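You operate a simulated robot arm through the tools that you are given. There is no shell and no other tool.

The job below is to be done with a simulated robot arm. You get a single attempt, and the scene is never put back.

TASK
Set the controls near the top of the pale table. At the end: the green switch is switched on; the white speed dial is turned to mid; the yellow dial is turned to free; the blue switch is switched on; whatever was shut is shut again. Leave all else as you found it, and nothing knocked over.

The check looks at the end state, three seconds after you hand in, the way a careful person would. Anything else that was tipped, shoved, dropped, spilled or broken makes it a failure.

THE ROBOT
A 7-joint arm with a two-finger parallel gripper, fixed in place. Base frame: the origin is on the floor under the middle of its stand, x ahead of it, y to its left, z up; the work surface is at about z = 0.8. Readings come in m, degrees, newtons and seconds.
It reaches about 1.372 m from its shoulder. Its first joint turns from -149.0 to 149.0 degrees. Payload 3.43 kg.
The tool frame sits at the grasp point between the pads (the TCP): z along the fingers, y along the line on which they close. The tips reach 0.03 m beyond it. Largest opening 0.094 m; finger width 0.028, thickness 0.01; the body of the gripper, 0.05 by 0.096 m, starts 0.055 m behind the TCP.
Orientation is told as [roll, pitch, yaw] about the base's x, y, z axes, in that order, counted from this pose: with the fingers straight down and closing along the base's y, the tool's x points along the base's -x, its y along +y and its z along -z.

THE INTERFACE
- The arm moves only by the tool move_arm. Its argument "motion" is a list of rows, each a list of 7 numbers: the shift along the tool's x, y, z in mm, then the turn, a rotation vector about the tool's x, y, z in degrees, then the closure in counts, from 0 (fully open) to 255 (shut). In form: [[tx, ty, tz, ax, ay, az, grip], ...]. A call has 1 to 20 rows; each row shifts and turns the commanded pose from where the row before left it, along the tool's axes as they then stand. A row lasts 0.2 s, in which the tool goes at most 0.05 m and 8.6 degrees; a call with a longer step from one row to the next is refused whole, and so is a gripper value outside its range. A pose out of reach is approached as far as the arm can. The call stops where the force on the tool passes 40 N (or 10 N more than at its start, if that is more) or the arm is blocked; 0.2 s more then pass. Each finger travels about 0.045 m/s and halts on what it meets, pressing with about 43 N; the grip force reading is that of the motor and also rises with nothing between the fingers. The clock runs only during rows and for 0.2 s after the last one: add rows that do not move to give the fingers time. The reply holds the time, the measured pose of the TCP, the force on the tool along the base axes, the opening and the grip force, in the units named above and with some noise, with the torque about the TCP (base axes, N m) and any sound that the robot's microphone picked up, and new pictures: "show" is both (left out), scene, wrist or none.
- Cameras (640 x 400 px; columns grow to the right, rows downward): "scene" is fixed at [0.0396, -0.6625, 1.5962]; the picture's right is [-0.76, -0.65, 0.00], its down [-0.53, 0.62, -0.58] and it looks along [0.38, -0.44, -0.81] (base axes); focal length 320 px, centre (320, 200). "wrist" rides on the gripper at [0.076, 0.014, -0.103] in the tool frame; the picture's right is [-0.18, 0.98, 0.00], its down [-0.75, -0.14, -0.64] and it looks along [-0.63, -0.12, 0.77] (tool axes); focal length 243 px, centre (320, 200).
- point_at(camera, pixels): for up to 12 pixels [column, row] of the newest picture of that camera ("zoom" is the newest enlarged one), the place [x, y, z] in the base frame of the surface seen there, good to about 0.003 m, but the place of the scene camera against the robot may be out by one fixed shift of up to 0.025 m in any direction. The clock stands still meanwhile.
- zoom(camera, box): a new picture of the part [left, top, right, bottom] of that camera's present view, enlarged. The clock stands still meanwhile.
- hand_in(): hands the job in; it is judged then, once.

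Open the gripper and draw the arm clear of the work before you hand the job in, unless the task says otherwise.

The tools are called after ">>>" by a JSON object that holds its "name" and its "arguments". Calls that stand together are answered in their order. move_arm: Moves the arm, as the interface text tells. Its arguments: {"type":"object","properties":{"motion":{"type":"array","items":{"type":"array","items":{"type":"number"}}},"show":{"type":"string","enum":["both","scene","wrist","none"]}},"required":["motion"]} The other tools are called the same way: point_at (camera, pixels) gives the place of the surface under pixels of a picture; zoom (camera, box) takes an enlarged picture of a part of a camera's view; hand_in () hands the job in.

At the start:

```text
t: 0.0
position: [0.4136, -0.8987, 1.1665]
ee_rot: [-0.1, 0.0, 0.0]
wrist_force: [0.6, -0.7, 0.1]
ft_torque: [0.03, 0.03, -0.01]
gripper_width: 0.0939
finger_force: 0.0
```

scene: 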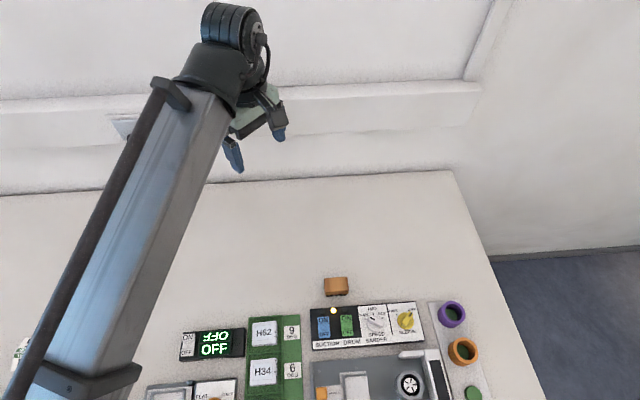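
wrist: 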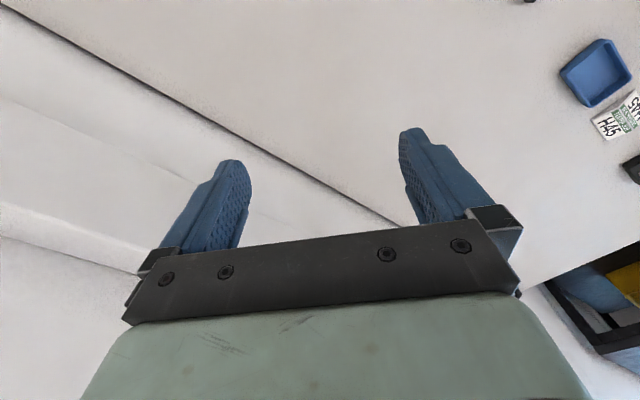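

The scene picture shows a control panel near (365, 325) with blue/green switches and white and yellow dials. I'll enlarge that region to read it.

>>> {"name": "zoom", "arguments": {"camera": "scene", "box": [290, 270, 450, 370]}}

>>> {"name": "zoom", "arguments": {"camera": "scene", "box": [130, 270, 530, 400]}}

```text
4.00 times, centred on (370, 320) of scene
```

zoom: 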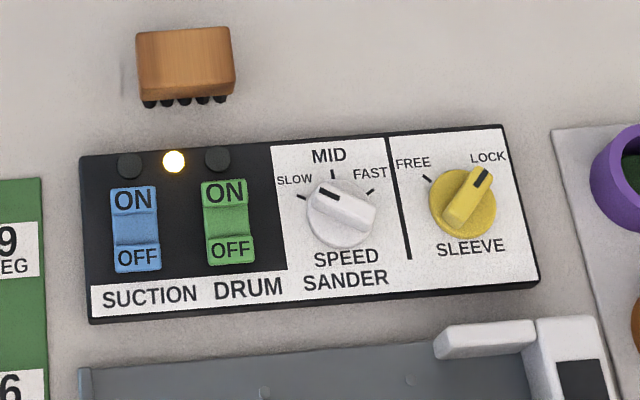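

```text
1.60 times, centred on (330, 335) of scene
```

zoom: 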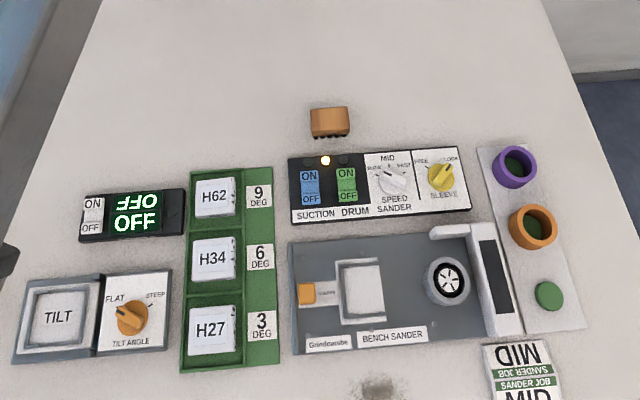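

The panel reads SUCTION (blue), DRUM (green), SPEED (white, slightly right of slow), SLEEVE (yellow, at lock). I'll locate its features with the scene camera.

>>> {"name": "zoom", "arguments": {"camera": "scene", "box": [300, 290, 428, 370]}}

>>> {"name": "point_at", "arguments": {"camera": "scene", "pixels": [[310, 310], [415, 302], [424, 341], [313, 350], [324, 320], [324, 334], [346, 318], [346, 332], [376, 323], [405, 320], [334, 285], [440, 250]]}}

```text
5.00 times, centred on (364, 330) of scene
```

zoom: 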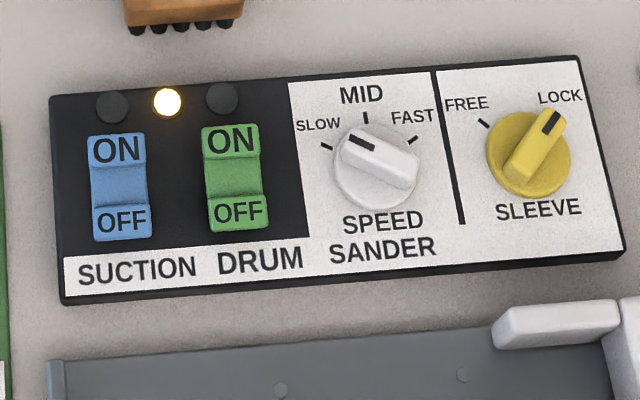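

```text
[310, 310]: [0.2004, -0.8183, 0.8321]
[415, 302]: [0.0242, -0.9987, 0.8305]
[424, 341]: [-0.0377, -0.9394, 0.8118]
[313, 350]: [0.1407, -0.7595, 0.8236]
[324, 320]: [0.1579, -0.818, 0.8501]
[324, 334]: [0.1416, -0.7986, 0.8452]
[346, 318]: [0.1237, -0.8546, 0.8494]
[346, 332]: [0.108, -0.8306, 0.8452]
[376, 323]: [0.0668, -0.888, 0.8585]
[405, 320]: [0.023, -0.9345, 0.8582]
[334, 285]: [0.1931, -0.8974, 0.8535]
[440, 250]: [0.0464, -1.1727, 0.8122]
```

Both rockers have their OFF end pressed, the white dial points at SLOW and the yellow one at LOCK. I'll move the open gripper above the panel at safe height to look with the wrist camera.

>>> {"name": "move_arm", "arguments": {"motion": [[40, 0, 0, 0, 0, 0, 0], [50, 0, 0, 0, 0, 0, 0], [50, 0, 0, 0, 0, 0, 0], [50, 0, 0, 0, 0, 0, 0], [50, 0, 0, 0, 0, 0, 0], [40, 0, 0, 0, 0, 0, 0], [20, 0, 0, 0, 0, 0, 0], [0, 0, 0, 0, 0, 8, 0], [0, 0, 0, 0, 0, 8, 0], [0, 0, 0, 0, 0, 8, 0], [0, 0, 0, 0, 0, 8, 0], [0, 0, 0, 0, 0, 8, 0], [0, 0, 0, 0, 0, 4.4, 0], [0, 0, 0, 0, 0, 0, 0]], "show": "both"}}

```text
t: 3.0
position: [0.1136, -0.8966, 1.1676]
ee_rot: [-0.1, -0.1, -44.5]
wrist_force: [0.0, 0.3, 0.2]
ft_torque: [-0.01, 0.01, -0.05]
gripper_width: 0.0939
finger_force: 0.0
```

scene: 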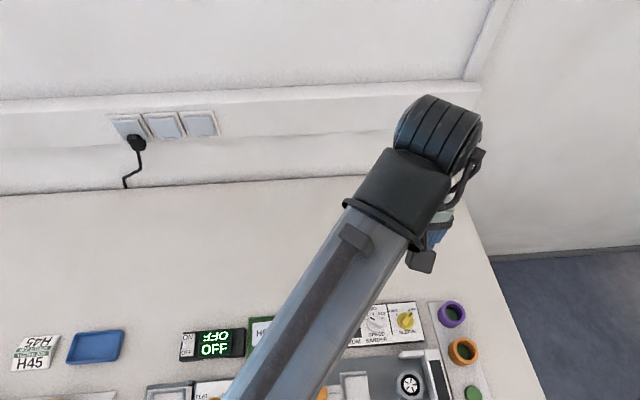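
wrist: 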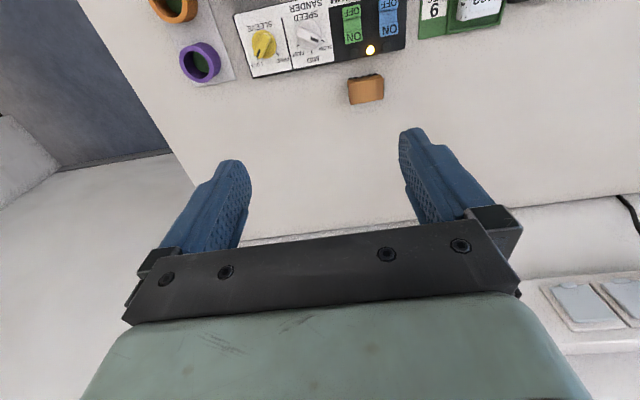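

The wrist view shows the panel upside down at the top, around (320, 35). I'll measure its features with the wrist camera to calibrate against the scene camera.

>>> {"name": "point_at", "arguments": {"camera": "wrist", "pixels": [[264, 44], [310, 33], [352, 38], [351, 14], [389, 33], [387, 8], [252, 78], [403, 48], [367, 86], [300, 110], [195, 62], [370, 50]]}}

>>> {"name": "zoom", "arguments": {"camera": "wrist", "box": [230, 0, 422, 120]}}

```text
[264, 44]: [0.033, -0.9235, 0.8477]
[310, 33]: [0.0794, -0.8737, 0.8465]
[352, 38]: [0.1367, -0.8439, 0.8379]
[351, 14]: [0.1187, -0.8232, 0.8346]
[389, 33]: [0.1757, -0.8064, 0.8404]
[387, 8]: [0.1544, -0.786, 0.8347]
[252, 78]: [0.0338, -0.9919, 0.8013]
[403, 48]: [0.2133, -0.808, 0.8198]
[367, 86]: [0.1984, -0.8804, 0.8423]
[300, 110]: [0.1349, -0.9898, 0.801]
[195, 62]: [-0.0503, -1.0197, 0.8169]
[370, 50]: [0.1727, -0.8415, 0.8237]
```

```text
3.33 times, centred on (326, 60) of wrist
```

zoom: 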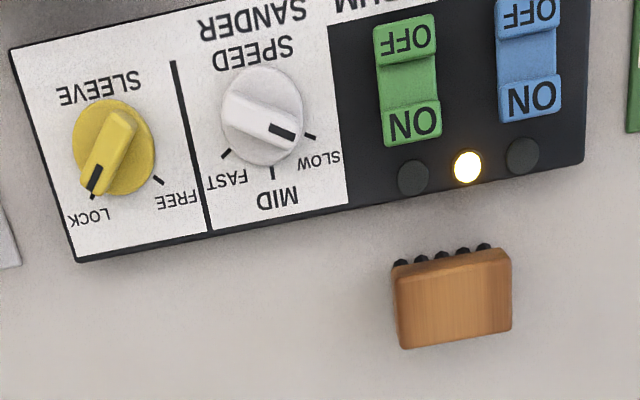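

Wrist calibration puts the table at z≈0.801 and the scene camera off by about (+12, +13, −12) mm. I'll lower the gripper and centre it over the panel for a closer look.

>>> {"name": "move_arm", "arguments": {"motion": [[30, 0, 40, 0, 0, 0, 0], [15, 0, 45, 0, 0, 0, 0], [0, 0, 50, 0, 0, 0, 0], [0, 0, 30, 0, 0, 0, 0], [0, 0, 0, 0, 0, 0, 0]], "show": "wrist"}}

```text
t: 4.2
position: [0.08, -0.8649, 1.0017]
ee_rot: [0.0, 0.0, -44.4]
wrist_force: [-0.4, -0.4, 0.0]
ft_torque: [-0.03, -0.02, 0.0]
gripper_width: 0.0939
finger_force: 0.0
```

wrist: 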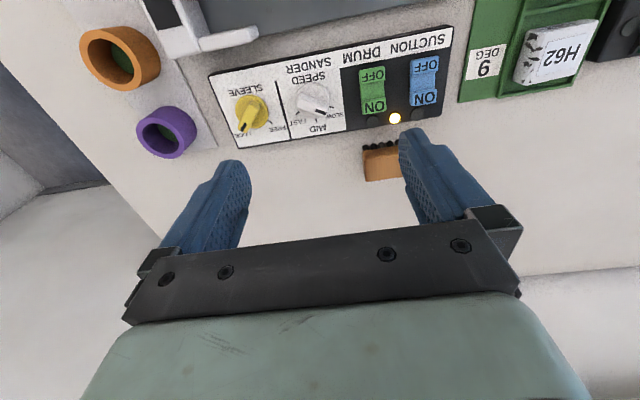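

The panel now sits at rows 30–145. I'll zoom in and measure the knobs and rockers more precisely.

>>> {"name": "zoom", "arguments": {"camera": "wrist", "box": [200, 20, 360, 120]}}

>>> {"name": "point_at", "arguments": {"camera": "wrist", "pixels": [[251, 112], [258, 100], [244, 127], [313, 100], [304, 92], [323, 107], [372, 104], [372, 76], [424, 96], [424, 66], [340, 125], [215, 82]]}}

```text
4.00 times, centred on (280, 70) of wrist
```

zoom: 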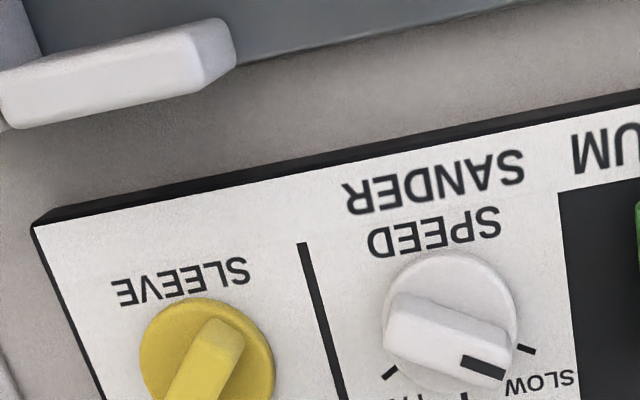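

```text
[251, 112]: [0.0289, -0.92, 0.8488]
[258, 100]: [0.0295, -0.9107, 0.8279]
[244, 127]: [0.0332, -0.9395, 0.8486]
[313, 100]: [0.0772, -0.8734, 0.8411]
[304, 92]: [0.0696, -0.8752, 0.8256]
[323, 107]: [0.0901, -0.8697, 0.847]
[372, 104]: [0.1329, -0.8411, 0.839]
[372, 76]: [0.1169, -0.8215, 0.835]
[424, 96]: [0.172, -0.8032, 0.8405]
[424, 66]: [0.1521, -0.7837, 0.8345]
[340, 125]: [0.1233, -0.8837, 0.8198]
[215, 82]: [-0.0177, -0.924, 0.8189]
```

>>> {"name": "zoom", "arguments": {"camera": "wrist", "box": [215, 65, 343, 145]}}

```text
5.00 times, centred on (279, 105) of wrist
```

zoom: 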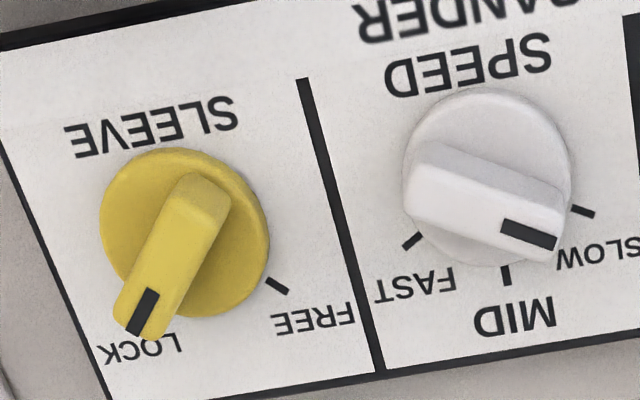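

I'll measure the bar tops, ticks and dial rims in this zoomed picture to obtain pointer angles and centres.

>>> {"name": "point_at", "arguments": {"camera": "zoom", "pixels": [[205, 195], [188, 240], [165, 275], [145, 318], [425, 192], [470, 210], [540, 236], [278, 286], [411, 241], [506, 275], [583, 211], [130, 330]]}}

>>> {"name": "point_at", "arguments": {"camera": "zoom", "pixels": [[115, 210], [255, 200], [175, 155], [240, 290], [485, 95], [560, 160], [412, 150], [480, 258], [335, 200], [185, 110], [510, 320], [318, 320]]}}

```text
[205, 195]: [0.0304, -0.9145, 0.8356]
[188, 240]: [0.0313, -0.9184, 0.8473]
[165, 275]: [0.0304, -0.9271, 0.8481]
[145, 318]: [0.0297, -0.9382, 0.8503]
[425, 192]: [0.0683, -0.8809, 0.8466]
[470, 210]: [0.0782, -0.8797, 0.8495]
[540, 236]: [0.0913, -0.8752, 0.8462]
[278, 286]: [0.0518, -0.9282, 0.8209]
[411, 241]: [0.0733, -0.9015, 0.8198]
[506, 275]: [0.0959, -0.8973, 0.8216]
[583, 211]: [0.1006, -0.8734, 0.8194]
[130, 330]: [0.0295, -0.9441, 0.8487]
```

```text
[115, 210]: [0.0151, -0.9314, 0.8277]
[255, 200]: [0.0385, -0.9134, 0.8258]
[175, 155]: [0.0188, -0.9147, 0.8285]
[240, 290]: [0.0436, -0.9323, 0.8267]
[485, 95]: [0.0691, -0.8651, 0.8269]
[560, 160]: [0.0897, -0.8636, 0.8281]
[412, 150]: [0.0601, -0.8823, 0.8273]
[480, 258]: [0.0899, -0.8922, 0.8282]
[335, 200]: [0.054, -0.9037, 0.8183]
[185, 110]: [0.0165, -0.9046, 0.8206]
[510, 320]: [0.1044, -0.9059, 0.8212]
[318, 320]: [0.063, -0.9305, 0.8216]
```

Measured: panel face z≈0.820, dial discs z≈0.8275, bar tops ≈0.849; yellow dial centre ≈(0.030, −0.928) pointing about −90°, white centre ≈(0.080, −0.879) pointing at about 15° (SLOW). I'll move over the yellow dial, turn to yaw −90° and partly close the fingers.

>>> {"name": "move_arm", "arguments": {"motion": [[-4.2, -40, 0, 0, 0, 0, 146], [-4.2, -40, 0, 0, 0, 0, 146], [0, 0, 0, 0, 0, 7.6, 146], [0, 0, 0, 0, 0, 7.6, 146], [0, 0, 0, 0, 0, 7.6, 146], [0, 0, 0, 0, 0, 7.6, 146], [0, 0, 0, 0, 0, 7.6, 146], [0, 0, 0, 0, 0, 7.6, 146], [0, 0, 30, 0, 0, 0, 146], [0, 0, 0, 0, 0, 0, 146]], "show": "both"}}

```text
t: 6.4
position: [0.0301, -0.9299, 0.973]
ee_rot: [0.0, 0.1, -90.1]
wrist_force: [0.1, 0.1, 0.6]
ft_torque: [-0.01, -0.01, -0.01]
gripper_width: 0.0401
finger_force: 0.1
```

scene: 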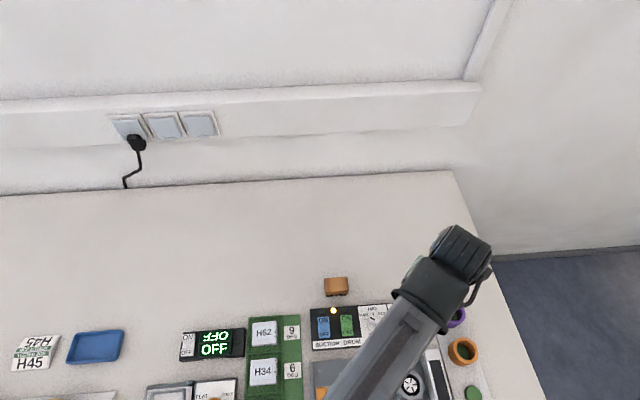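
wrist: 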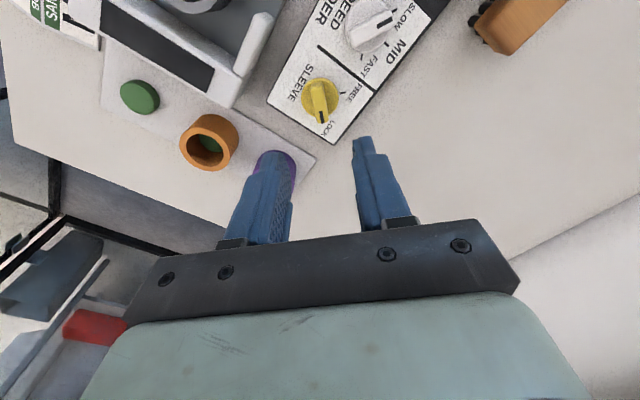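

The yellow dial appears at (320, 98) between the fingers, where the tool axis at bar height should project to about (320, 106). I'll zoom and measure to confirm the alignment.

>>> {"name": "zoom", "arguments": {"camera": "wrist", "box": [272, 60, 368, 120]}}

>>> {"name": "point_at", "arguments": {"camera": "wrist", "pixels": [[318, 90], [321, 105], [322, 115], [303, 98], [338, 94], [247, 40], [255, 20], [215, 125], [235, 80]]}}

```text
6.67 times, centred on (320, 90) of wrist
```

zoom: 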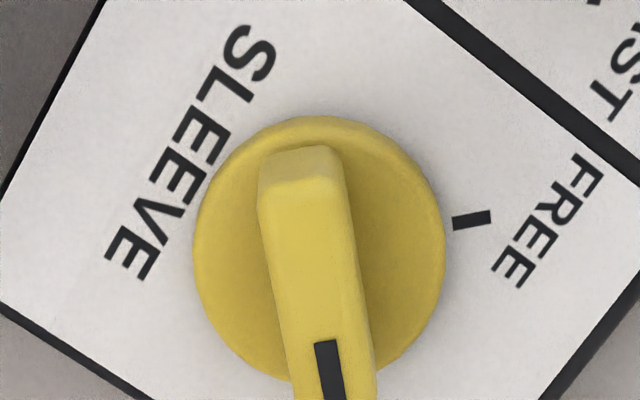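

```text
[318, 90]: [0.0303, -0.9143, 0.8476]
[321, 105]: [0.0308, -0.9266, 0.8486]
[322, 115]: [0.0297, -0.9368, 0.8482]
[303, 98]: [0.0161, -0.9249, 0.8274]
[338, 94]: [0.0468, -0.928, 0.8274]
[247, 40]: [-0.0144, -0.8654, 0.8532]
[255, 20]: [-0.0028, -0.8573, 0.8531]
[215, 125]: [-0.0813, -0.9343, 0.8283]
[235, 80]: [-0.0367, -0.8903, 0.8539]
```

The disc centre is about 2 mm toward tool +x from the axis and the bar is aligned. I'll shift 2 mm and descend to TCP z≈0.861 (tips ≈0.831, 3 mm above the disc).

>>> {"name": "move_arm", "arguments": {"motion": [[2, 0, 40, 0, 0, 0, 146], [0, 0, 40, 0, 0, 0, 146], [0, 0, 22, 0, 0, 0, 146], [0, 0, 9, 0, 0, 0, 146], [0, 0, 0, 0, 0, 0, 146]], "show": "wrist"}}

```text
t: 7.6
position: [0.031, -0.9254, 0.8629]
ee_rot: [0.0, 0.0, -89.9]
wrist_force: [0.5, -0.2, -0.2]
ft_torque: [-0.02, 0.0, -0.02]
gripper_width: 0.0399
finger_force: 0.0
```

wrist: 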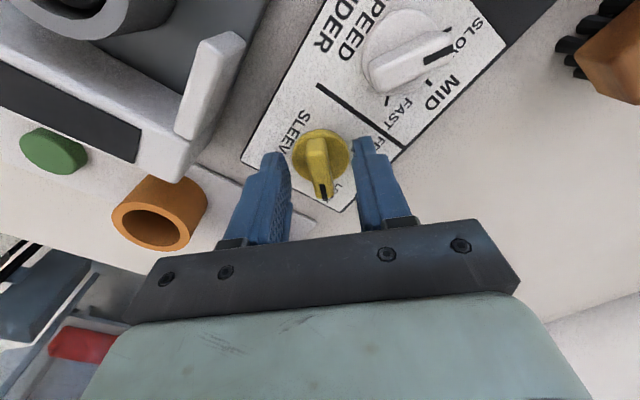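

The bar at (320, 165) sits between the fingertips at (272, 155) and (362, 140). I'll close the fingers on it without moving.

>>> {"name": "move_arm", "arguments": {"motion": [[0, 0, 0, 0, 0, 0, 220], [0, 0, 0, 0, 0, 0, 235], [0, 0, 0, 0, 0, 0, 245], [0, 0, 0, 0, 0, 0, 245]], "show": "wrist"}}

```text
t: 8.6
position: [0.0306, -0.925, 0.8623]
ee_rot: [0.0, 0.1, -90.1]
wrist_force: [-4.5, -1.0, -0.4]
ft_torque: [-0.05, 0.1, 0.01]
gripper_width: 0.0118
finger_force: 45.2
```

wrist: 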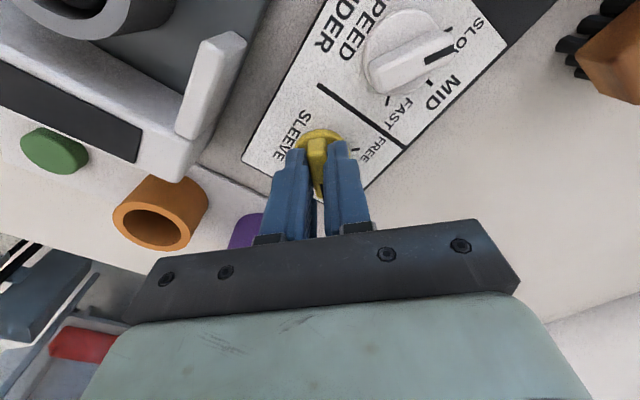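

The grip is on the bar at 11.8 mm width with little side force, and the disc is centred on the tool axis. I'll turn counterclockwise seen from above (negative about tool z) by 45° first and watch the torque.

>>> {"name": "move_arm", "arguments": {"motion": [[0, 0, 0, 0, 0, -5, 245], [0, 0, 0, 0, 0, -5, 245], [0, 0, 0, 0, 0, -5, 245], [0, 0, 0, 0, 0, -5, 245], [0, 0, 0, 0, 0, -5, 245], [0, 0, 0, 0, 0, -5, 245], [0, 0, 0, 0, 0, -5, 245], [0, 0, 0, 0, 0, -5, 245], [0, 0, 0, 0, 0, -5, 245]], "show": "wrist"}}

```text
t: 10.6
position: [0.0278, -0.9271, 0.8621]
ee_rot: [-0.3, 0.2, -45.1]
wrist_force: [-34.1, -3.9, 10.0]
ft_torque: [-0.31, -0.06, -0.11]
gripper_width: 0.0119
finger_force: 44.7
```

wrist: 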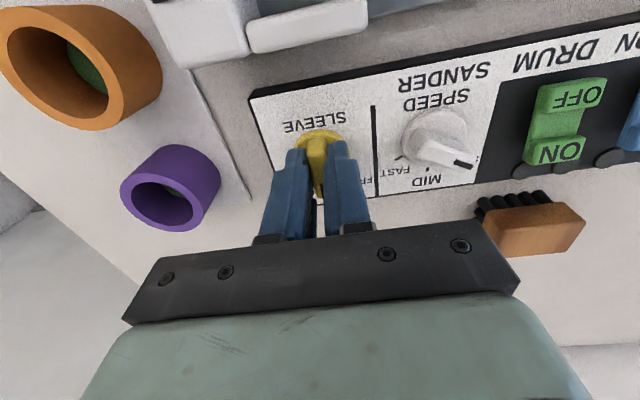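

The dial followed to 45°, but a side force of −34 N in x built up, so my axis is ~3 mm off the dial's. I'll shift the command a little toward −x to relieve it.

>>> {"name": "move_arm", "arguments": {"motion": [[0.8, -1, 0, 0, 0, 0, 245], [0.7, -1, 0, 0, 0, 0, 245], [0, 0, 0, 0, 0, 0, 245]], "show": "none"}}

```text
t: 11.4
position: [0.0263, -0.9275, 0.8625]
ee_rot: [-0.2, 0.2, -44.9]
wrist_force: [-18.6, -10.7, 10.3]
ft_torque: [0.88, 1.25, -0.08]
gripper_width: 0.012
finger_force: 45.3
```

Force fell to (−19, −11) N. Before turning further I want a fresh picture to check that the panel itself hasn't moved.

>>> {"name": "move_arm", "arguments": {"motion": [[0, 0, 0, 0, 0, 0, 245]], "show": "both"}}

>>> {"name": "zoom", "arguments": {"camera": "scene", "box": [290, 270, 450, 370]}}

```text
t: 11.8
position: [0.0273, -0.9267, 0.861]
ee_rot: [-0.1, 0.1, -45.0]
wrist_force: [-16.6, -10.2, 10.2]
ft_torque: [0.81, 1.22, -0.08]
gripper_width: 0.0117
finger_force: 44.7
```

scene: 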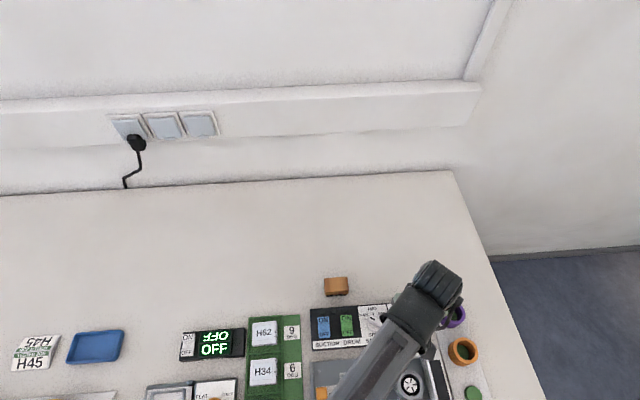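
wrist: 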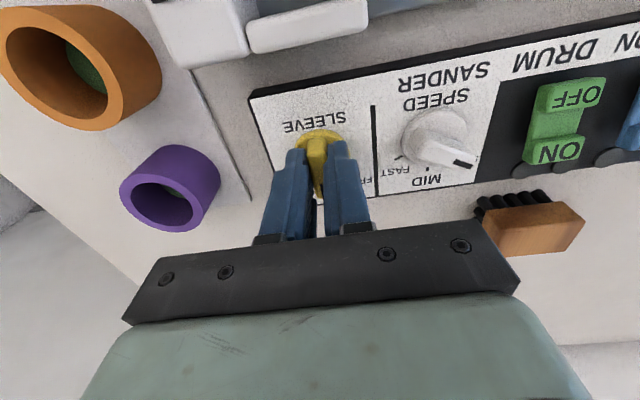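

```text
4.00 times, centred on (370, 320) of scene
```

zoom: 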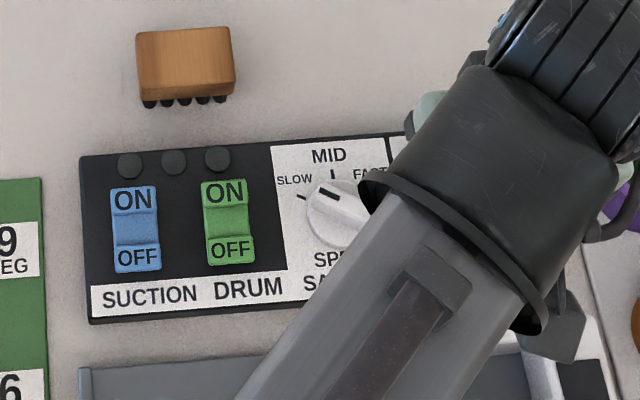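

The panel is unmoved (corner still at (80, 155) in the zoom) and the middle lamp went out as the sleeve left LOCK. I'll open the fingers to release the strain and re-measure alignment.

>>> {"name": "move_arm", "arguments": {"motion": [[0, 0, 0, 0, 0, 0, 200], [0, 0, 0, 0, 0, 0, 146], [0, 0, 0, 0, 0, 0, 146], [0, 0, 0, 0, 0, 0, 146]], "show": "wrist"}}

>>> {"name": "zoom", "arguments": {"camera": "wrist", "box": [240, 90, 400, 190]}}

```text
t: 12.8
position: [0.0298, -0.9271, 0.8612]
ee_rot: [0.0, 0.0, -45.0]
wrist_force: [0.3, 0.6, 0.5]
ft_torque: [0.01, -0.01, 0.02]
gripper_width: 0.0401
finger_force: 0.1
```

wrist: 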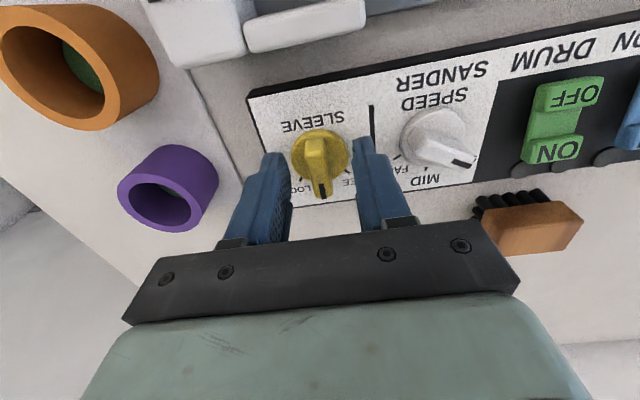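

```text
4.00 times, centred on (320, 140) of wrist
```

zoom: 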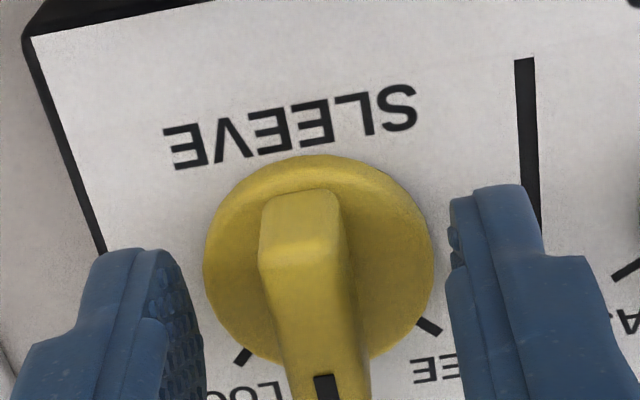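

Strain is gone and the disc centre at (319.6, 155) coincides with the tool axis; the dial stays at its halfway position. I'll grip again here and check the force.

>>> {"name": "move_arm", "arguments": {"motion": [[0, 0, 0, 0, 0, 0, 220], [0, 0, 0, 0, 0, 0, 235], [0, 0, 0, 0, 0, 0, 245], [0, 0, 0, 0, 0, 0, 245]], "show": "none"}}

```text
t: 13.8
position: [0.0276, -0.9273, 0.8611]
ee_rot: [-0.2, 0.0, -45.0]
wrist_force: [-5.5, -5.7, 0.9]
ft_torque: [-0.13, 0.04, -0.04]
gripper_width: 0.012
finger_force: 45.1
```

A small residual force of about −8 N across the bar remains, so I'll shift 1.5 mm along tool −y and then turn another 20°, checking forces.

>>> {"name": "move_arm", "arguments": {"motion": [[0, -1.5, 0, 0, 0, 0, 245], [0, 0, 0, 0, 0, -5, 245], [0, 0, 0, 0, 0, -5, 245], [0, 0, 0, 0, 0, -5, 245], [0, 0, 0, 0, 0, -5, 245]], "show": "none"}}

```text
t: 15.0
position: [0.0287, -0.928, 0.8617]
ee_rot: [0.0, 0.1, -24.9]
wrist_force: [-1.4, -4.3, 1.6]
ft_torque: [0.2, 0.33, -0.07]
gripper_width: 0.0118
finger_force: 45.3
```

Forces are small now. I'll complete the remaining 25° to yaw ≈ 0 where the FREE tick lies.

>>> {"name": "move_arm", "arguments": {"motion": [[0, 0, 0, 0, 0, -5, 245], [0, 0, 0, 0, 0, -5, 245], [0, 0, 0, 0, 0, -5, 245], [0, 0, 0, 0, 0, -5, 245], [0, 0, 0, 0, 0, -5, 245], [0, 0, 0, 0, 0, 0, 245]], "show": "both"}}

```text
t: 16.4
position: [0.0263, -0.9302, 0.862]
ee_rot: [0.0, 0.1, 0.0]
wrist_force: [-15.2, -18.2, 1.5]
ft_torque: [-0.35, -0.94, -0.09]
gripper_width: 0.0119
finger_force: 45.0
```

scene: 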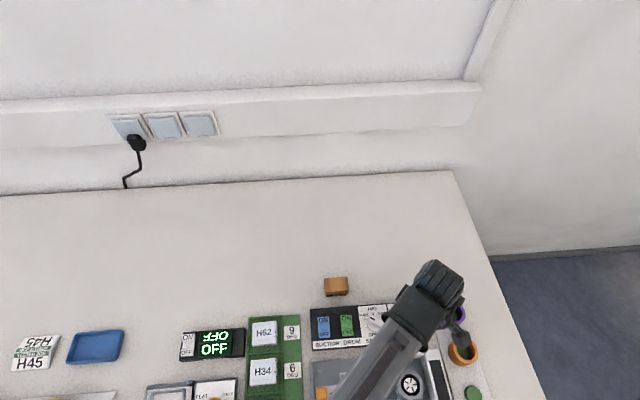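
wrist: 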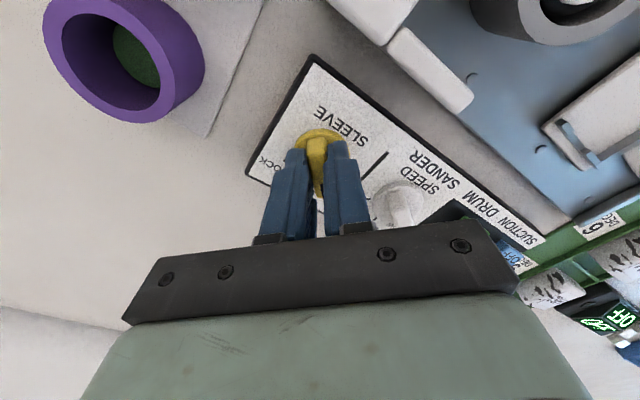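

The tool is at yaw 0 with moderate side force. I'll open the fingers and check where the pointer stands against the FREE tick.

>>> {"name": "move_arm", "arguments": {"motion": [[0, 0, 0, 0, 0, 0, 200], [0, 0, 0, 0, 0, 0, 146], [0, 0, 0, 0, 0, 0, 146], [0, 0, 0, 0, 0, 0, 146]], "show": "wrist"}}

>>> {"name": "zoom", "arguments": {"camera": "wrist", "box": [240, 90, 400, 190]}}

```text
t: 17.4
position: [0.0281, -0.9285, 0.8615]
ee_rot: [-0.1, -0.1, 0.0]
wrist_force: [-0.7, 0.3, -0.6]
ft_torque: [0.01, 0.02, 0.01]
gripper_width: 0.0402
finger_force: 0.1
```

wrist: 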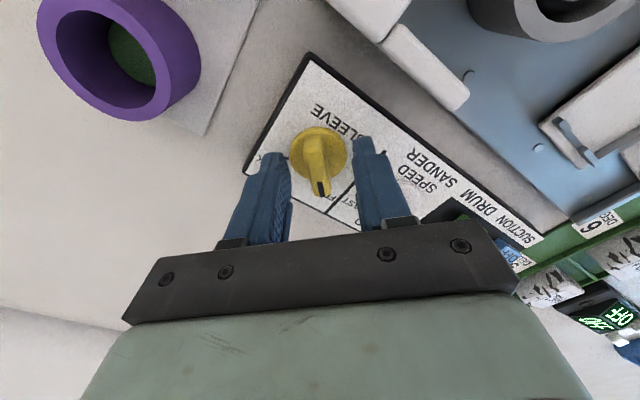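

```text
4.00 times, centred on (320, 140) of wrist
```

zoom: 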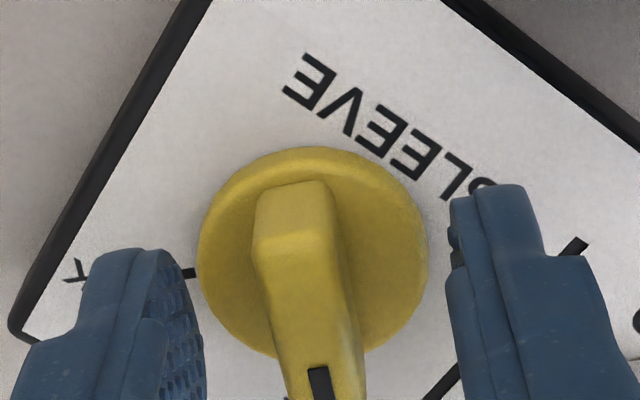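

The pointer now runs along the tool's −x axis (yaw 0). I'll raise the gripper to view the dial relative to its ticks.

>>> {"name": "move_arm", "arguments": {"motion": [[0, 0, -20, 0, 0, 0, 146], [0, 0, -45, 0, 0, 0, 146], [0, 0, -45, 0, 0, 0, 146], [0, 0, 0, 0, 0, 0, 146]], "show": "wrist"}}

>>> {"name": "zoom", "arguments": {"camera": "wrist", "box": [256, 60, 384, 140]}}

```text
t: 18.4
position: [0.0294, -0.9302, 0.9706]
ee_rot: [0.0, 0.0, 0.0]
wrist_force: [-0.2, 0.5, 0.7]
ft_torque: [-0.04, -0.02, -0.01]
gripper_width: 0.04
finger_force: 0.1
```

wrist: 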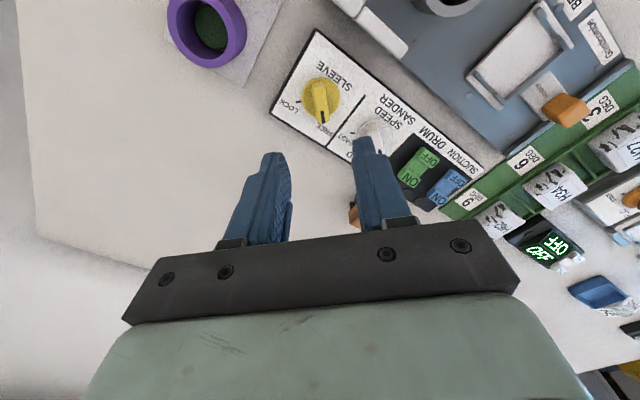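

```text
5.00 times, centred on (320, 100) of wrist
```

zoom: 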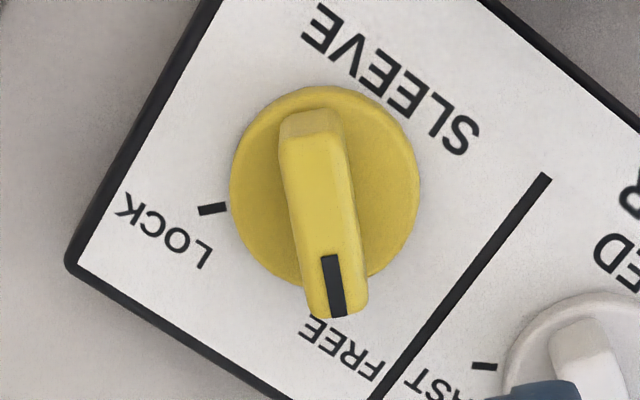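

The pointer stands at FREE, covering its tick. I'll measure the bar line and the LOCK tick to verify the angle.

>>> {"name": "point_at", "arguments": {"camera": "zoom", "pixels": [[312, 145], [322, 200], [332, 255], [340, 310], [212, 209], [240, 180], [408, 180], [483, 366], [78, 262], [215, 5]]}}

```text
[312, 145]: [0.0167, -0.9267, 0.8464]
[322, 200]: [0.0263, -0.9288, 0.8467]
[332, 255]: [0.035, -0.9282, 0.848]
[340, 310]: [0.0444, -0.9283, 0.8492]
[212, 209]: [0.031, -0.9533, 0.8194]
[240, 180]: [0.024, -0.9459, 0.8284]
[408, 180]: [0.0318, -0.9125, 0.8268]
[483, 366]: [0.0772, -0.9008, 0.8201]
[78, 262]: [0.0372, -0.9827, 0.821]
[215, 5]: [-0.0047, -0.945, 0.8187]
```

The yellow bar lies within about 2° of the FREE direction, with LOCK tick 88–90° away. Now I'll move over the white dial and turn to yaw +15° to match its SLOW position.

>>> {"name": "move_arm", "arguments": {"motion": [[-25.3, 25.6, 0, 0, 0, 0, 146], [-25.3, 25.6, 0, 0, 0, 0, 146], [0, 0, 0, 0, 0, -7.5, 146], [0, 0, 0, 0, 0, -7.5, 146], [0, 0, 0, 0, 0, 0, 146]], "show": "wrist"}}

>>> {"name": "zoom", "arguments": {"camera": "wrist", "box": [256, 60, 384, 140]}}

```text
t: 19.6
position: [0.0791, -0.8778, 0.9714]
ee_rot: [0.0, 0.1, 15.1]
wrist_force: [-0.3, 0.0, 0.0]
ft_torque: [0.01, 0.01, 0.01]
gripper_width: 0.0403
finger_force: 0.0
```

wrist: 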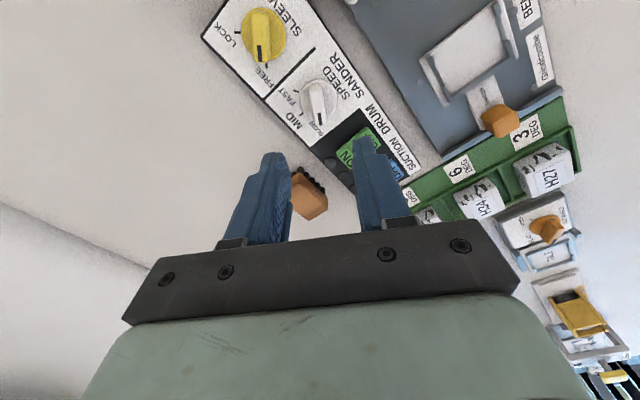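

```text
5.00 times, centred on (320, 100) of wrist
```

zoom: 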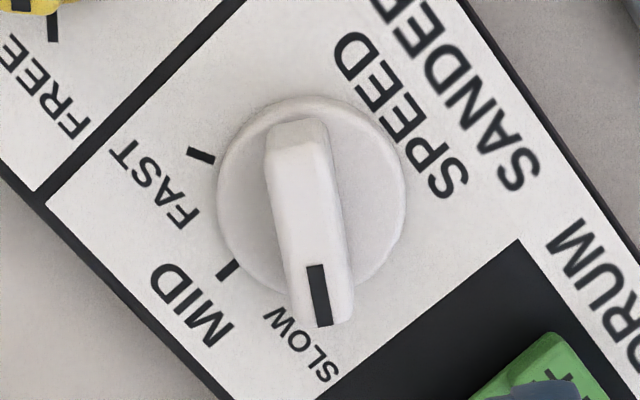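

The white disc centre appears at (318.3, 99.8), ~1.7 mm to tool −y of the axis; the bar is aligned with the fingers. I'll shift −2.3 mm in y and descend to TCP z≈0.861.

>>> {"name": "move_arm", "arguments": {"motion": [[0, -2.3, 40, 0, 0, 0, 146], [0, 0, 40, 0, 0, 0, 146], [0, 0, 21, 0, 0, 0, 146], [0, 0, 9, 0, 0, 0, 146], [0, 0, 0, 0, 0, 0, 146]], "show": "wrist"}}

>>> {"name": "zoom", "arguments": {"camera": "wrist", "box": [240, 90, 400, 190]}}

```text
t: 20.8
position: [0.0791, -0.8792, 0.8606]
ee_rot: [0.0, 0.0, 15.0]
wrist_force: [-0.6, 0.9, 0.6]
ft_torque: [-0.02, -0.01, -0.02]
gripper_width: 0.0402
finger_force: 0.0
```

wrist: 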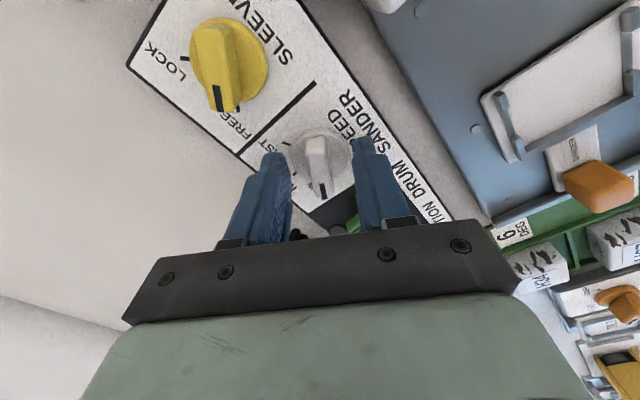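

```text
4.00 times, centred on (320, 140) of wrist
```

zoom: 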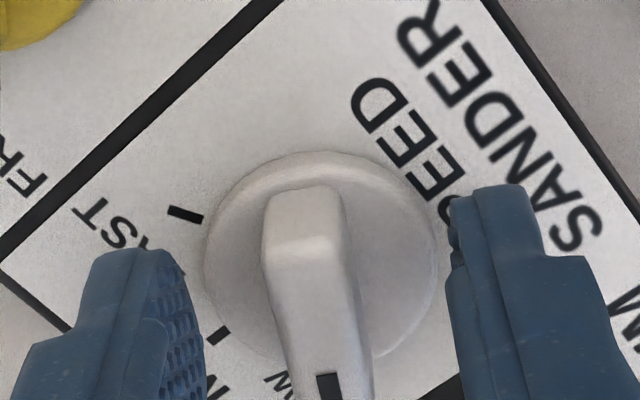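

The white bar sits centred between the fingers. I'll close on it and read the force.

>>> {"name": "move_arm", "arguments": {"motion": [[0, 0, 0, 0, 0, 0, 220], [0, 0, 0, 0, 0, 0, 235], [0, 0, 0, 0, 0, 0, 245], [0, 0, 0, 0, 0, 0, 245]], "show": "none"}}

```text
t: 21.8
position: [0.0781, -0.88, 0.8615]
ee_rot: [0.0, -0.1, 15.0]
wrist_force: [1.0, -2.5, 0.0]
ft_torque: [0.01, -0.05, -0.03]
gripper_width: 0.0119
finger_force: 44.8
```

The grip is nearly force-free. I'll turn clockwise seen from above (positive about tool z) by 20° first.

>>> {"name": "move_arm", "arguments": {"motion": [[0, -0.5, 0, 0, 0, 5, 245], [0, 0, 0, 0, 0, 5, 245], [0, 0, 0, 0, 0, 5, 245], [0, 0, 0, 0, 0, 5, 245], [0, 0, 0, 0, 0, 0, 245]], "show": "none"}}

```text
t: 23.0
position: [0.0777, -0.8792, 0.8607]
ee_rot: [0.1, 0.0, -5.1]
wrist_force: [-9.7, 4.9, -12.3]
ft_torque: [-0.1, -1.0, -0.03]
gripper_width: 0.012
finger_force: 44.9
```

Side forces stay low (about 11 N). I'll continue another 20° with a slight corrective shift.

>>> {"name": "move_arm", "arguments": {"motion": [[0.7, 0, 0, 0, 0, 5, 245], [0, 0, 0, 0, 0, 5, 245], [0, 0, 0, 0, 0, 5, 245], [0, 0, 0, 0, 0, 5, 245], [0, 0, 0, 0, 0, 0, 245]], "show": "none"}}

```text
t: 24.2
position: [0.0783, -0.8779, 0.8622]
ee_rot: [0.1, 0.1, -25.0]
wrist_force: [-6.7, 9.4, -20.8]
ft_torque: [0.16, 0.52, 0.02]
gripper_width: 0.0117
finger_force: 45.1
```

Forces are still acceptable, with a −21 N vertical pull that I'll relieve by 1 mm downward. I'll finish the last 19.5° to reach the MID direction (yaw ≈ −44.5°).

>>> {"name": "move_arm", "arguments": {"motion": [[0, 0, 1, 0, 0, 5, 245], [0, 0, 0, 0, 0, 5, 245], [0, 0, 0, 0, 0, 5, 245], [0, 0, 0, 0, 0, 4.5, 245], [0, 0, 0, 0, 0, 0, 245]], "show": "none"}}

```text
t: 25.4
position: [0.0788, -0.8781, 0.8605]
ee_rot: [0.2, 0.0, -44.5]
wrist_force: [2.9, 15.0, -12.0]
ft_torque: [0.7, 0.64, -0.04]
gripper_width: 0.012
finger_force: 44.9
```

The tool is at yaw −44.5° with modest force. I'll open the fingers, rise, and check the pointer against the MID tick.

>>> {"name": "move_arm", "arguments": {"motion": [[0, 0, 0, 0, 0, 0, 200], [0, 0, 0, 0, 0, 0, 146], [0, 0, 0, 0, 0, 0, 146], [0, 0, 0, 0, 0, 0, 146], [0, 0, -20, 0, 0, 0, 146], [0, 0, -45, 0, 0, 0, 146], [0, 0, -45, 0, 0, 0, 146], [0, 0, 0, 0, 0, 0, 146]], "show": "both"}}

>>> {"name": "zoom", "arguments": {"camera": "wrist", "box": [224, 50, 384, 150]}}

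>>> {"name": "zoom", "arguments": {"camera": "scene", "box": [290, 270, 450, 370]}}

```text
t: 27.2
position: [0.0791, -0.8817, 0.9731]
ee_rot: [0.1, 0.0, -44.5]
wrist_force: [-0.4, -0.2, -0.3]
ft_torque: [0.0, 0.0, -0.06]
gripper_width: 0.0402
finger_force: 0.1
```

scene: 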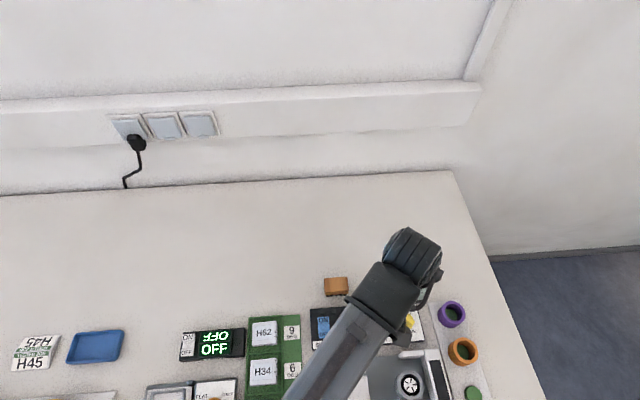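
wrist: 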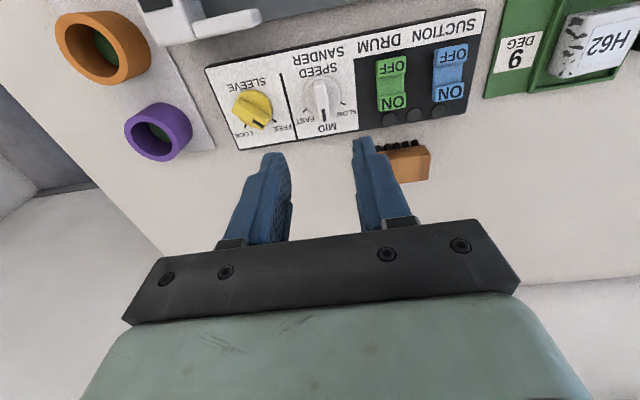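

```text
4.00 times, centred on (304, 100) of wrist
```

zoom: 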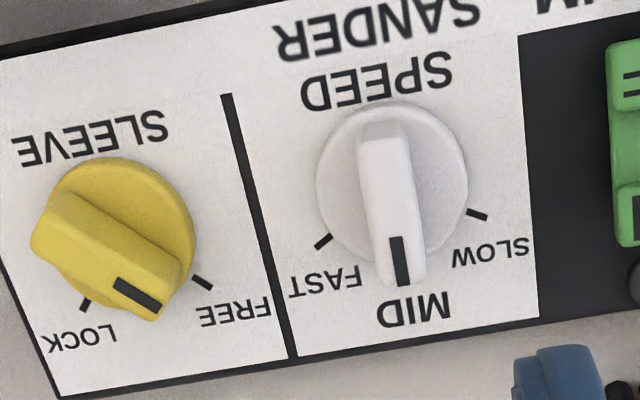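

```text
4.00 times, centred on (370, 320) of scene
```

zoom: 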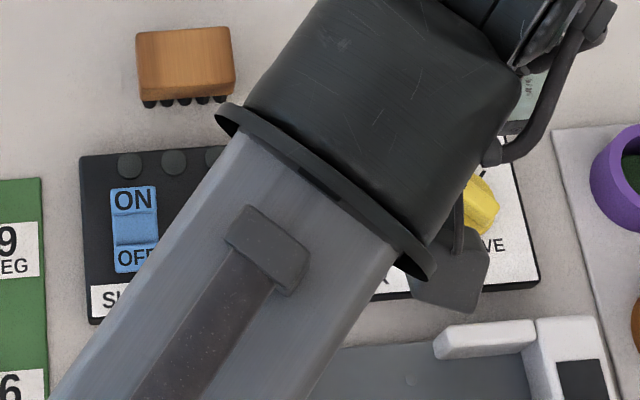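

The white pointer now covers the MID tick and the yellow one is on FREE. Next the rockers: I'll zoom on them (around (392, 85) and (450, 72)) to get exact ends.

>>> {"name": "zoom", "arguments": {"camera": "wrist", "box": [360, 35, 488, 115]}}

```text
5.00 times, centred on (424, 75) of wrist
```

zoom: 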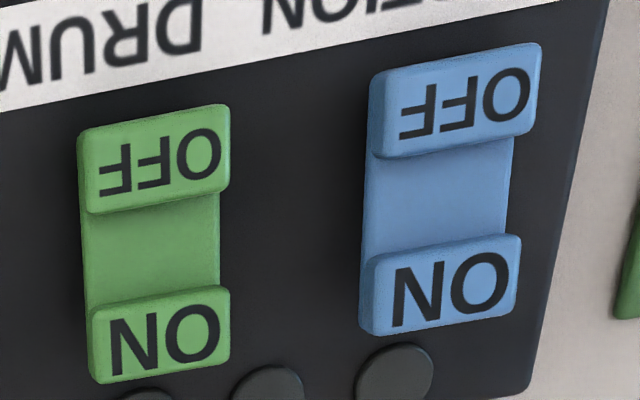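

I'll measure points on the end pads, middle strips and nearby lamps of both rockers.

>>> {"name": "point_at", "arguments": {"camera": "zoom", "pixels": [[155, 140], [160, 205], [155, 225], [155, 260], [155, 300], [160, 340], [160, 370], [270, 250], [448, 75], [452, 120], [440, 200], [440, 290]]}}

>>> {"name": "point_at", "arguments": {"camera": "zoom", "pixels": [[440, 265], [440, 310], [440, 320], [90, 345], [222, 325], [370, 295], [510, 265], [395, 370], [270, 385], [455, 65], [150, 125], [440, 150]]}}

```text
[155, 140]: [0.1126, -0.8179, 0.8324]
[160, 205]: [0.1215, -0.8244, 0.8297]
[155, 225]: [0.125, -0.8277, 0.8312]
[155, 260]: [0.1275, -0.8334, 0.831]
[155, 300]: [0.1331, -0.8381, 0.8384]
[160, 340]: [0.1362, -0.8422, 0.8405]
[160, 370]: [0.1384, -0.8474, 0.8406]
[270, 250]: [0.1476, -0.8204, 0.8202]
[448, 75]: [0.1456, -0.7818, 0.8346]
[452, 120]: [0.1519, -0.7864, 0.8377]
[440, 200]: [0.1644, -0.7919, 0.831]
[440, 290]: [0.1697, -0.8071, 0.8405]
```

```text
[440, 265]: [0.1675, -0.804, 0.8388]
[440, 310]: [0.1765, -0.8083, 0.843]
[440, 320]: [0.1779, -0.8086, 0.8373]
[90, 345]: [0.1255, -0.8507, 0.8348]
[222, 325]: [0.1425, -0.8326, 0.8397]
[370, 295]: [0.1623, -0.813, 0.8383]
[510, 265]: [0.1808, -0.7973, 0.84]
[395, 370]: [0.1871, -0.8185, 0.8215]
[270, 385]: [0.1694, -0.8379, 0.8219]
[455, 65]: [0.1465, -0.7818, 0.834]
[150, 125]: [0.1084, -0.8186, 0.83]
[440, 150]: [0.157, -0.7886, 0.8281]
```

Blue ON pad is centred near (0.172, −0.8055, 0.8405) and green ON pad near (0.1355, −0.842, 0.8405), pads spanning 9–22 mm from the pivot. I'll close the gripper and move above the blue ON pad, stopping with the tips ~20 mm above it.

>>> {"name": "move_arm", "arguments": {"motion": [[-5.8, 39.3, 0, 0, 0, 0, 255], [-5.8, 39.3, 0, 0, 0, 0, 255], [-5.8, 39.3, 0, 0, 0, 0, 255], [0, 0, 40, 0, 0, 0, 255], [0, 0, 40, 0, 0, 0, 255], [0, 0, 0, 0, 0, 0, 255]], "show": "both"}}

>>> {"name": "zoom", "arguments": {"camera": "wrist", "box": [224, 80, 416, 200]}}

```text
t: 28.6
position: [0.1748, -0.8057, 0.8896]
ee_rot: [0.0, -0.1, -44.5]
wrist_force: [1.2, 0.1, 0.6]
ft_torque: [-0.01, -0.01, -0.02]
gripper_width: 0.0003
finger_force: 32.5
```

scene: 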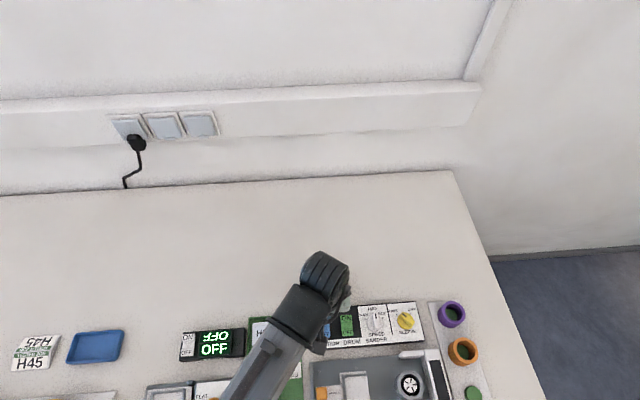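
wrist: 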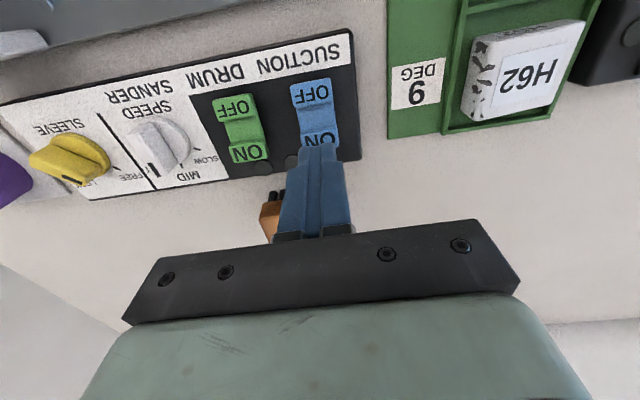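

```text
3.33 times, centred on (320, 140) of wrist
```

zoom: 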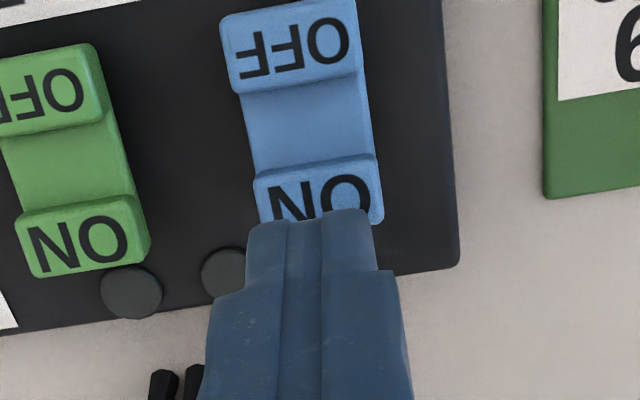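

The closed fingertips are over the blue ON pad (tool axis projects at (320, 144), pad centre (319, 138)), about 4 mm outward as wanted. I'll press down gently in small steps.

>>> {"name": "move_arm", "arguments": {"motion": [[1, 0, 13, 0, 0, 0, 255], [0, 0, 4, 0, 0, 0, 255], [0, 0, 3, 0, 0, 0, 255], [0, 0, 2, 0, 0, 0, 255], [0, 0, 2, 0, 0, 0, 255], [0, 0, 1.5, 0, 0, 0, 255]], "show": "wrist"}}

>>> {"name": "zoom", "arguments": {"camera": "wrist", "box": [224, 80, 416, 200]}}

```text
t: 30.0
position: [0.1719, -0.806, 0.8649]
ee_rot: [0.0, 0.2, -44.5]
wrist_force: [-1.8, 1.5, 2.3]
ft_torque: [0.08, 0.06, 0.02]
gripper_width: 0.0001
finger_force: 32.8
```

wrist: 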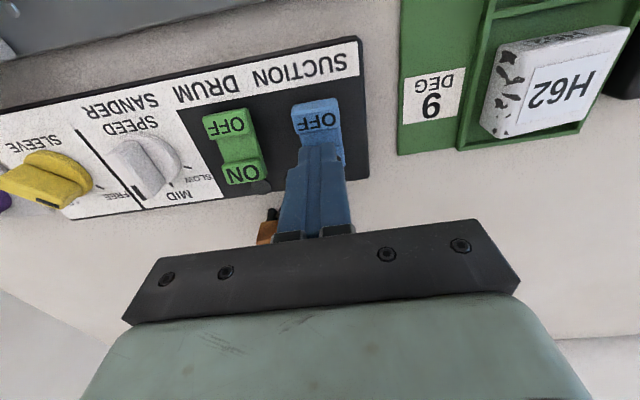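

```text
3.33 times, centred on (320, 140) of wrist
```

zoom: 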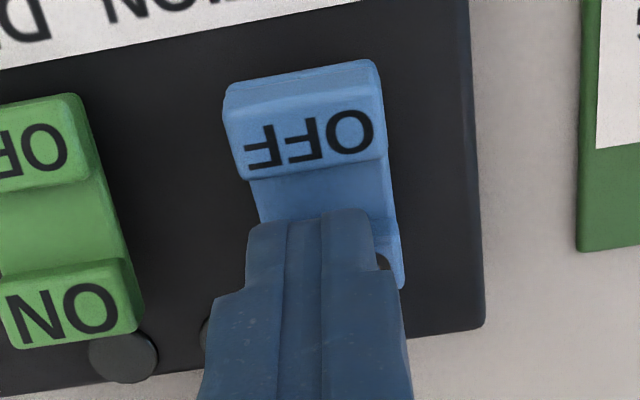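

The blue OFF end now appears raised, suggesting it has flipped; force is only 2 N. I'll press 2 mm further to make sure it seats, watching force.

>>> {"name": "move_arm", "arguments": {"motion": [[0, 0, 1, 0, 0, 0, 255], [0, 0, 1, 0, 0, 0, 255]], "show": "none"}}

```text
t: 30.6
position: [0.1719, -0.8053, 0.8642]
ee_rot: [-0.1, -0.2, -44.4]
wrist_force: [0.3, -2.8, 37.8]
ft_torque: [0.07, 0.03, -0.14]
gripper_width: 0.0
finger_force: 32.5
```

The force rose to 38 N, so the rocker is seated at its end stop. I'll raise the gripper and look at the result.

>>> {"name": "move_arm", "arguments": {"motion": [[0, 0, -10, 0, 0, 0, 255], [0, 0, -40, 0, 0, 0, 255], [0, 0, -40, 0, 0, 0, 255], [0, 0, 0, 0, 0, 0, 255]], "show": "both"}}

>>> {"name": "zoom", "arguments": {"camera": "wrist", "box": [192, 20, 384, 140]}}

```text
t: 31.6
position: [0.1704, -0.8092, 0.9547]
ee_rot: [0.0, 0.0, -44.6]
wrist_force: [1.1, -0.2, 0.1]
ft_torque: [0.01, -0.01, -0.01]
gripper_width: 0.0
finger_force: 33.0
```

scene: 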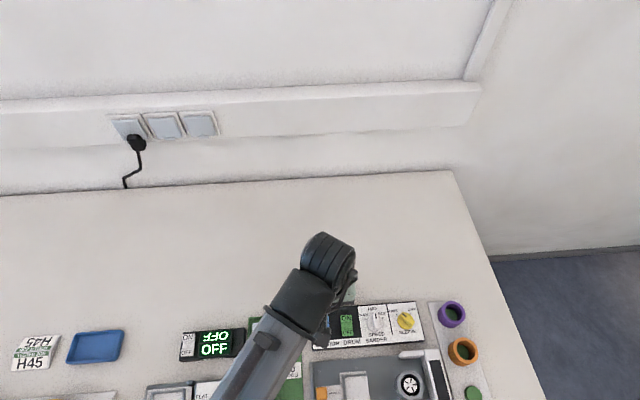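
wrist: 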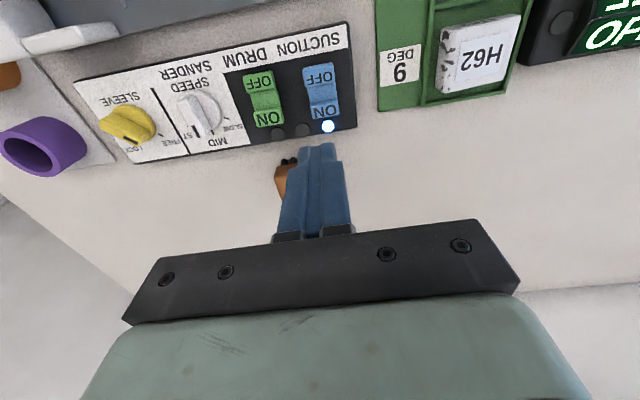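

```text
3.33 times, centred on (288, 80) of wrist
```

zoom: 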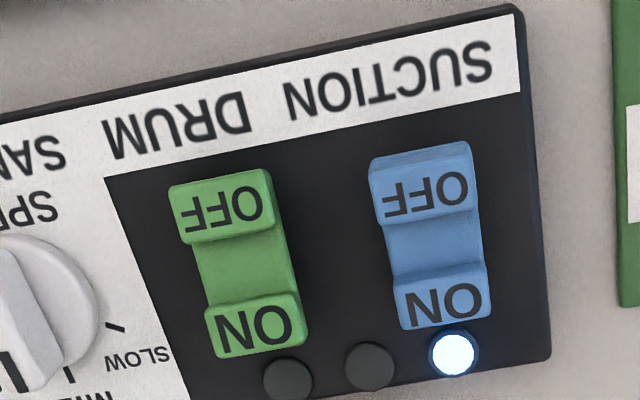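

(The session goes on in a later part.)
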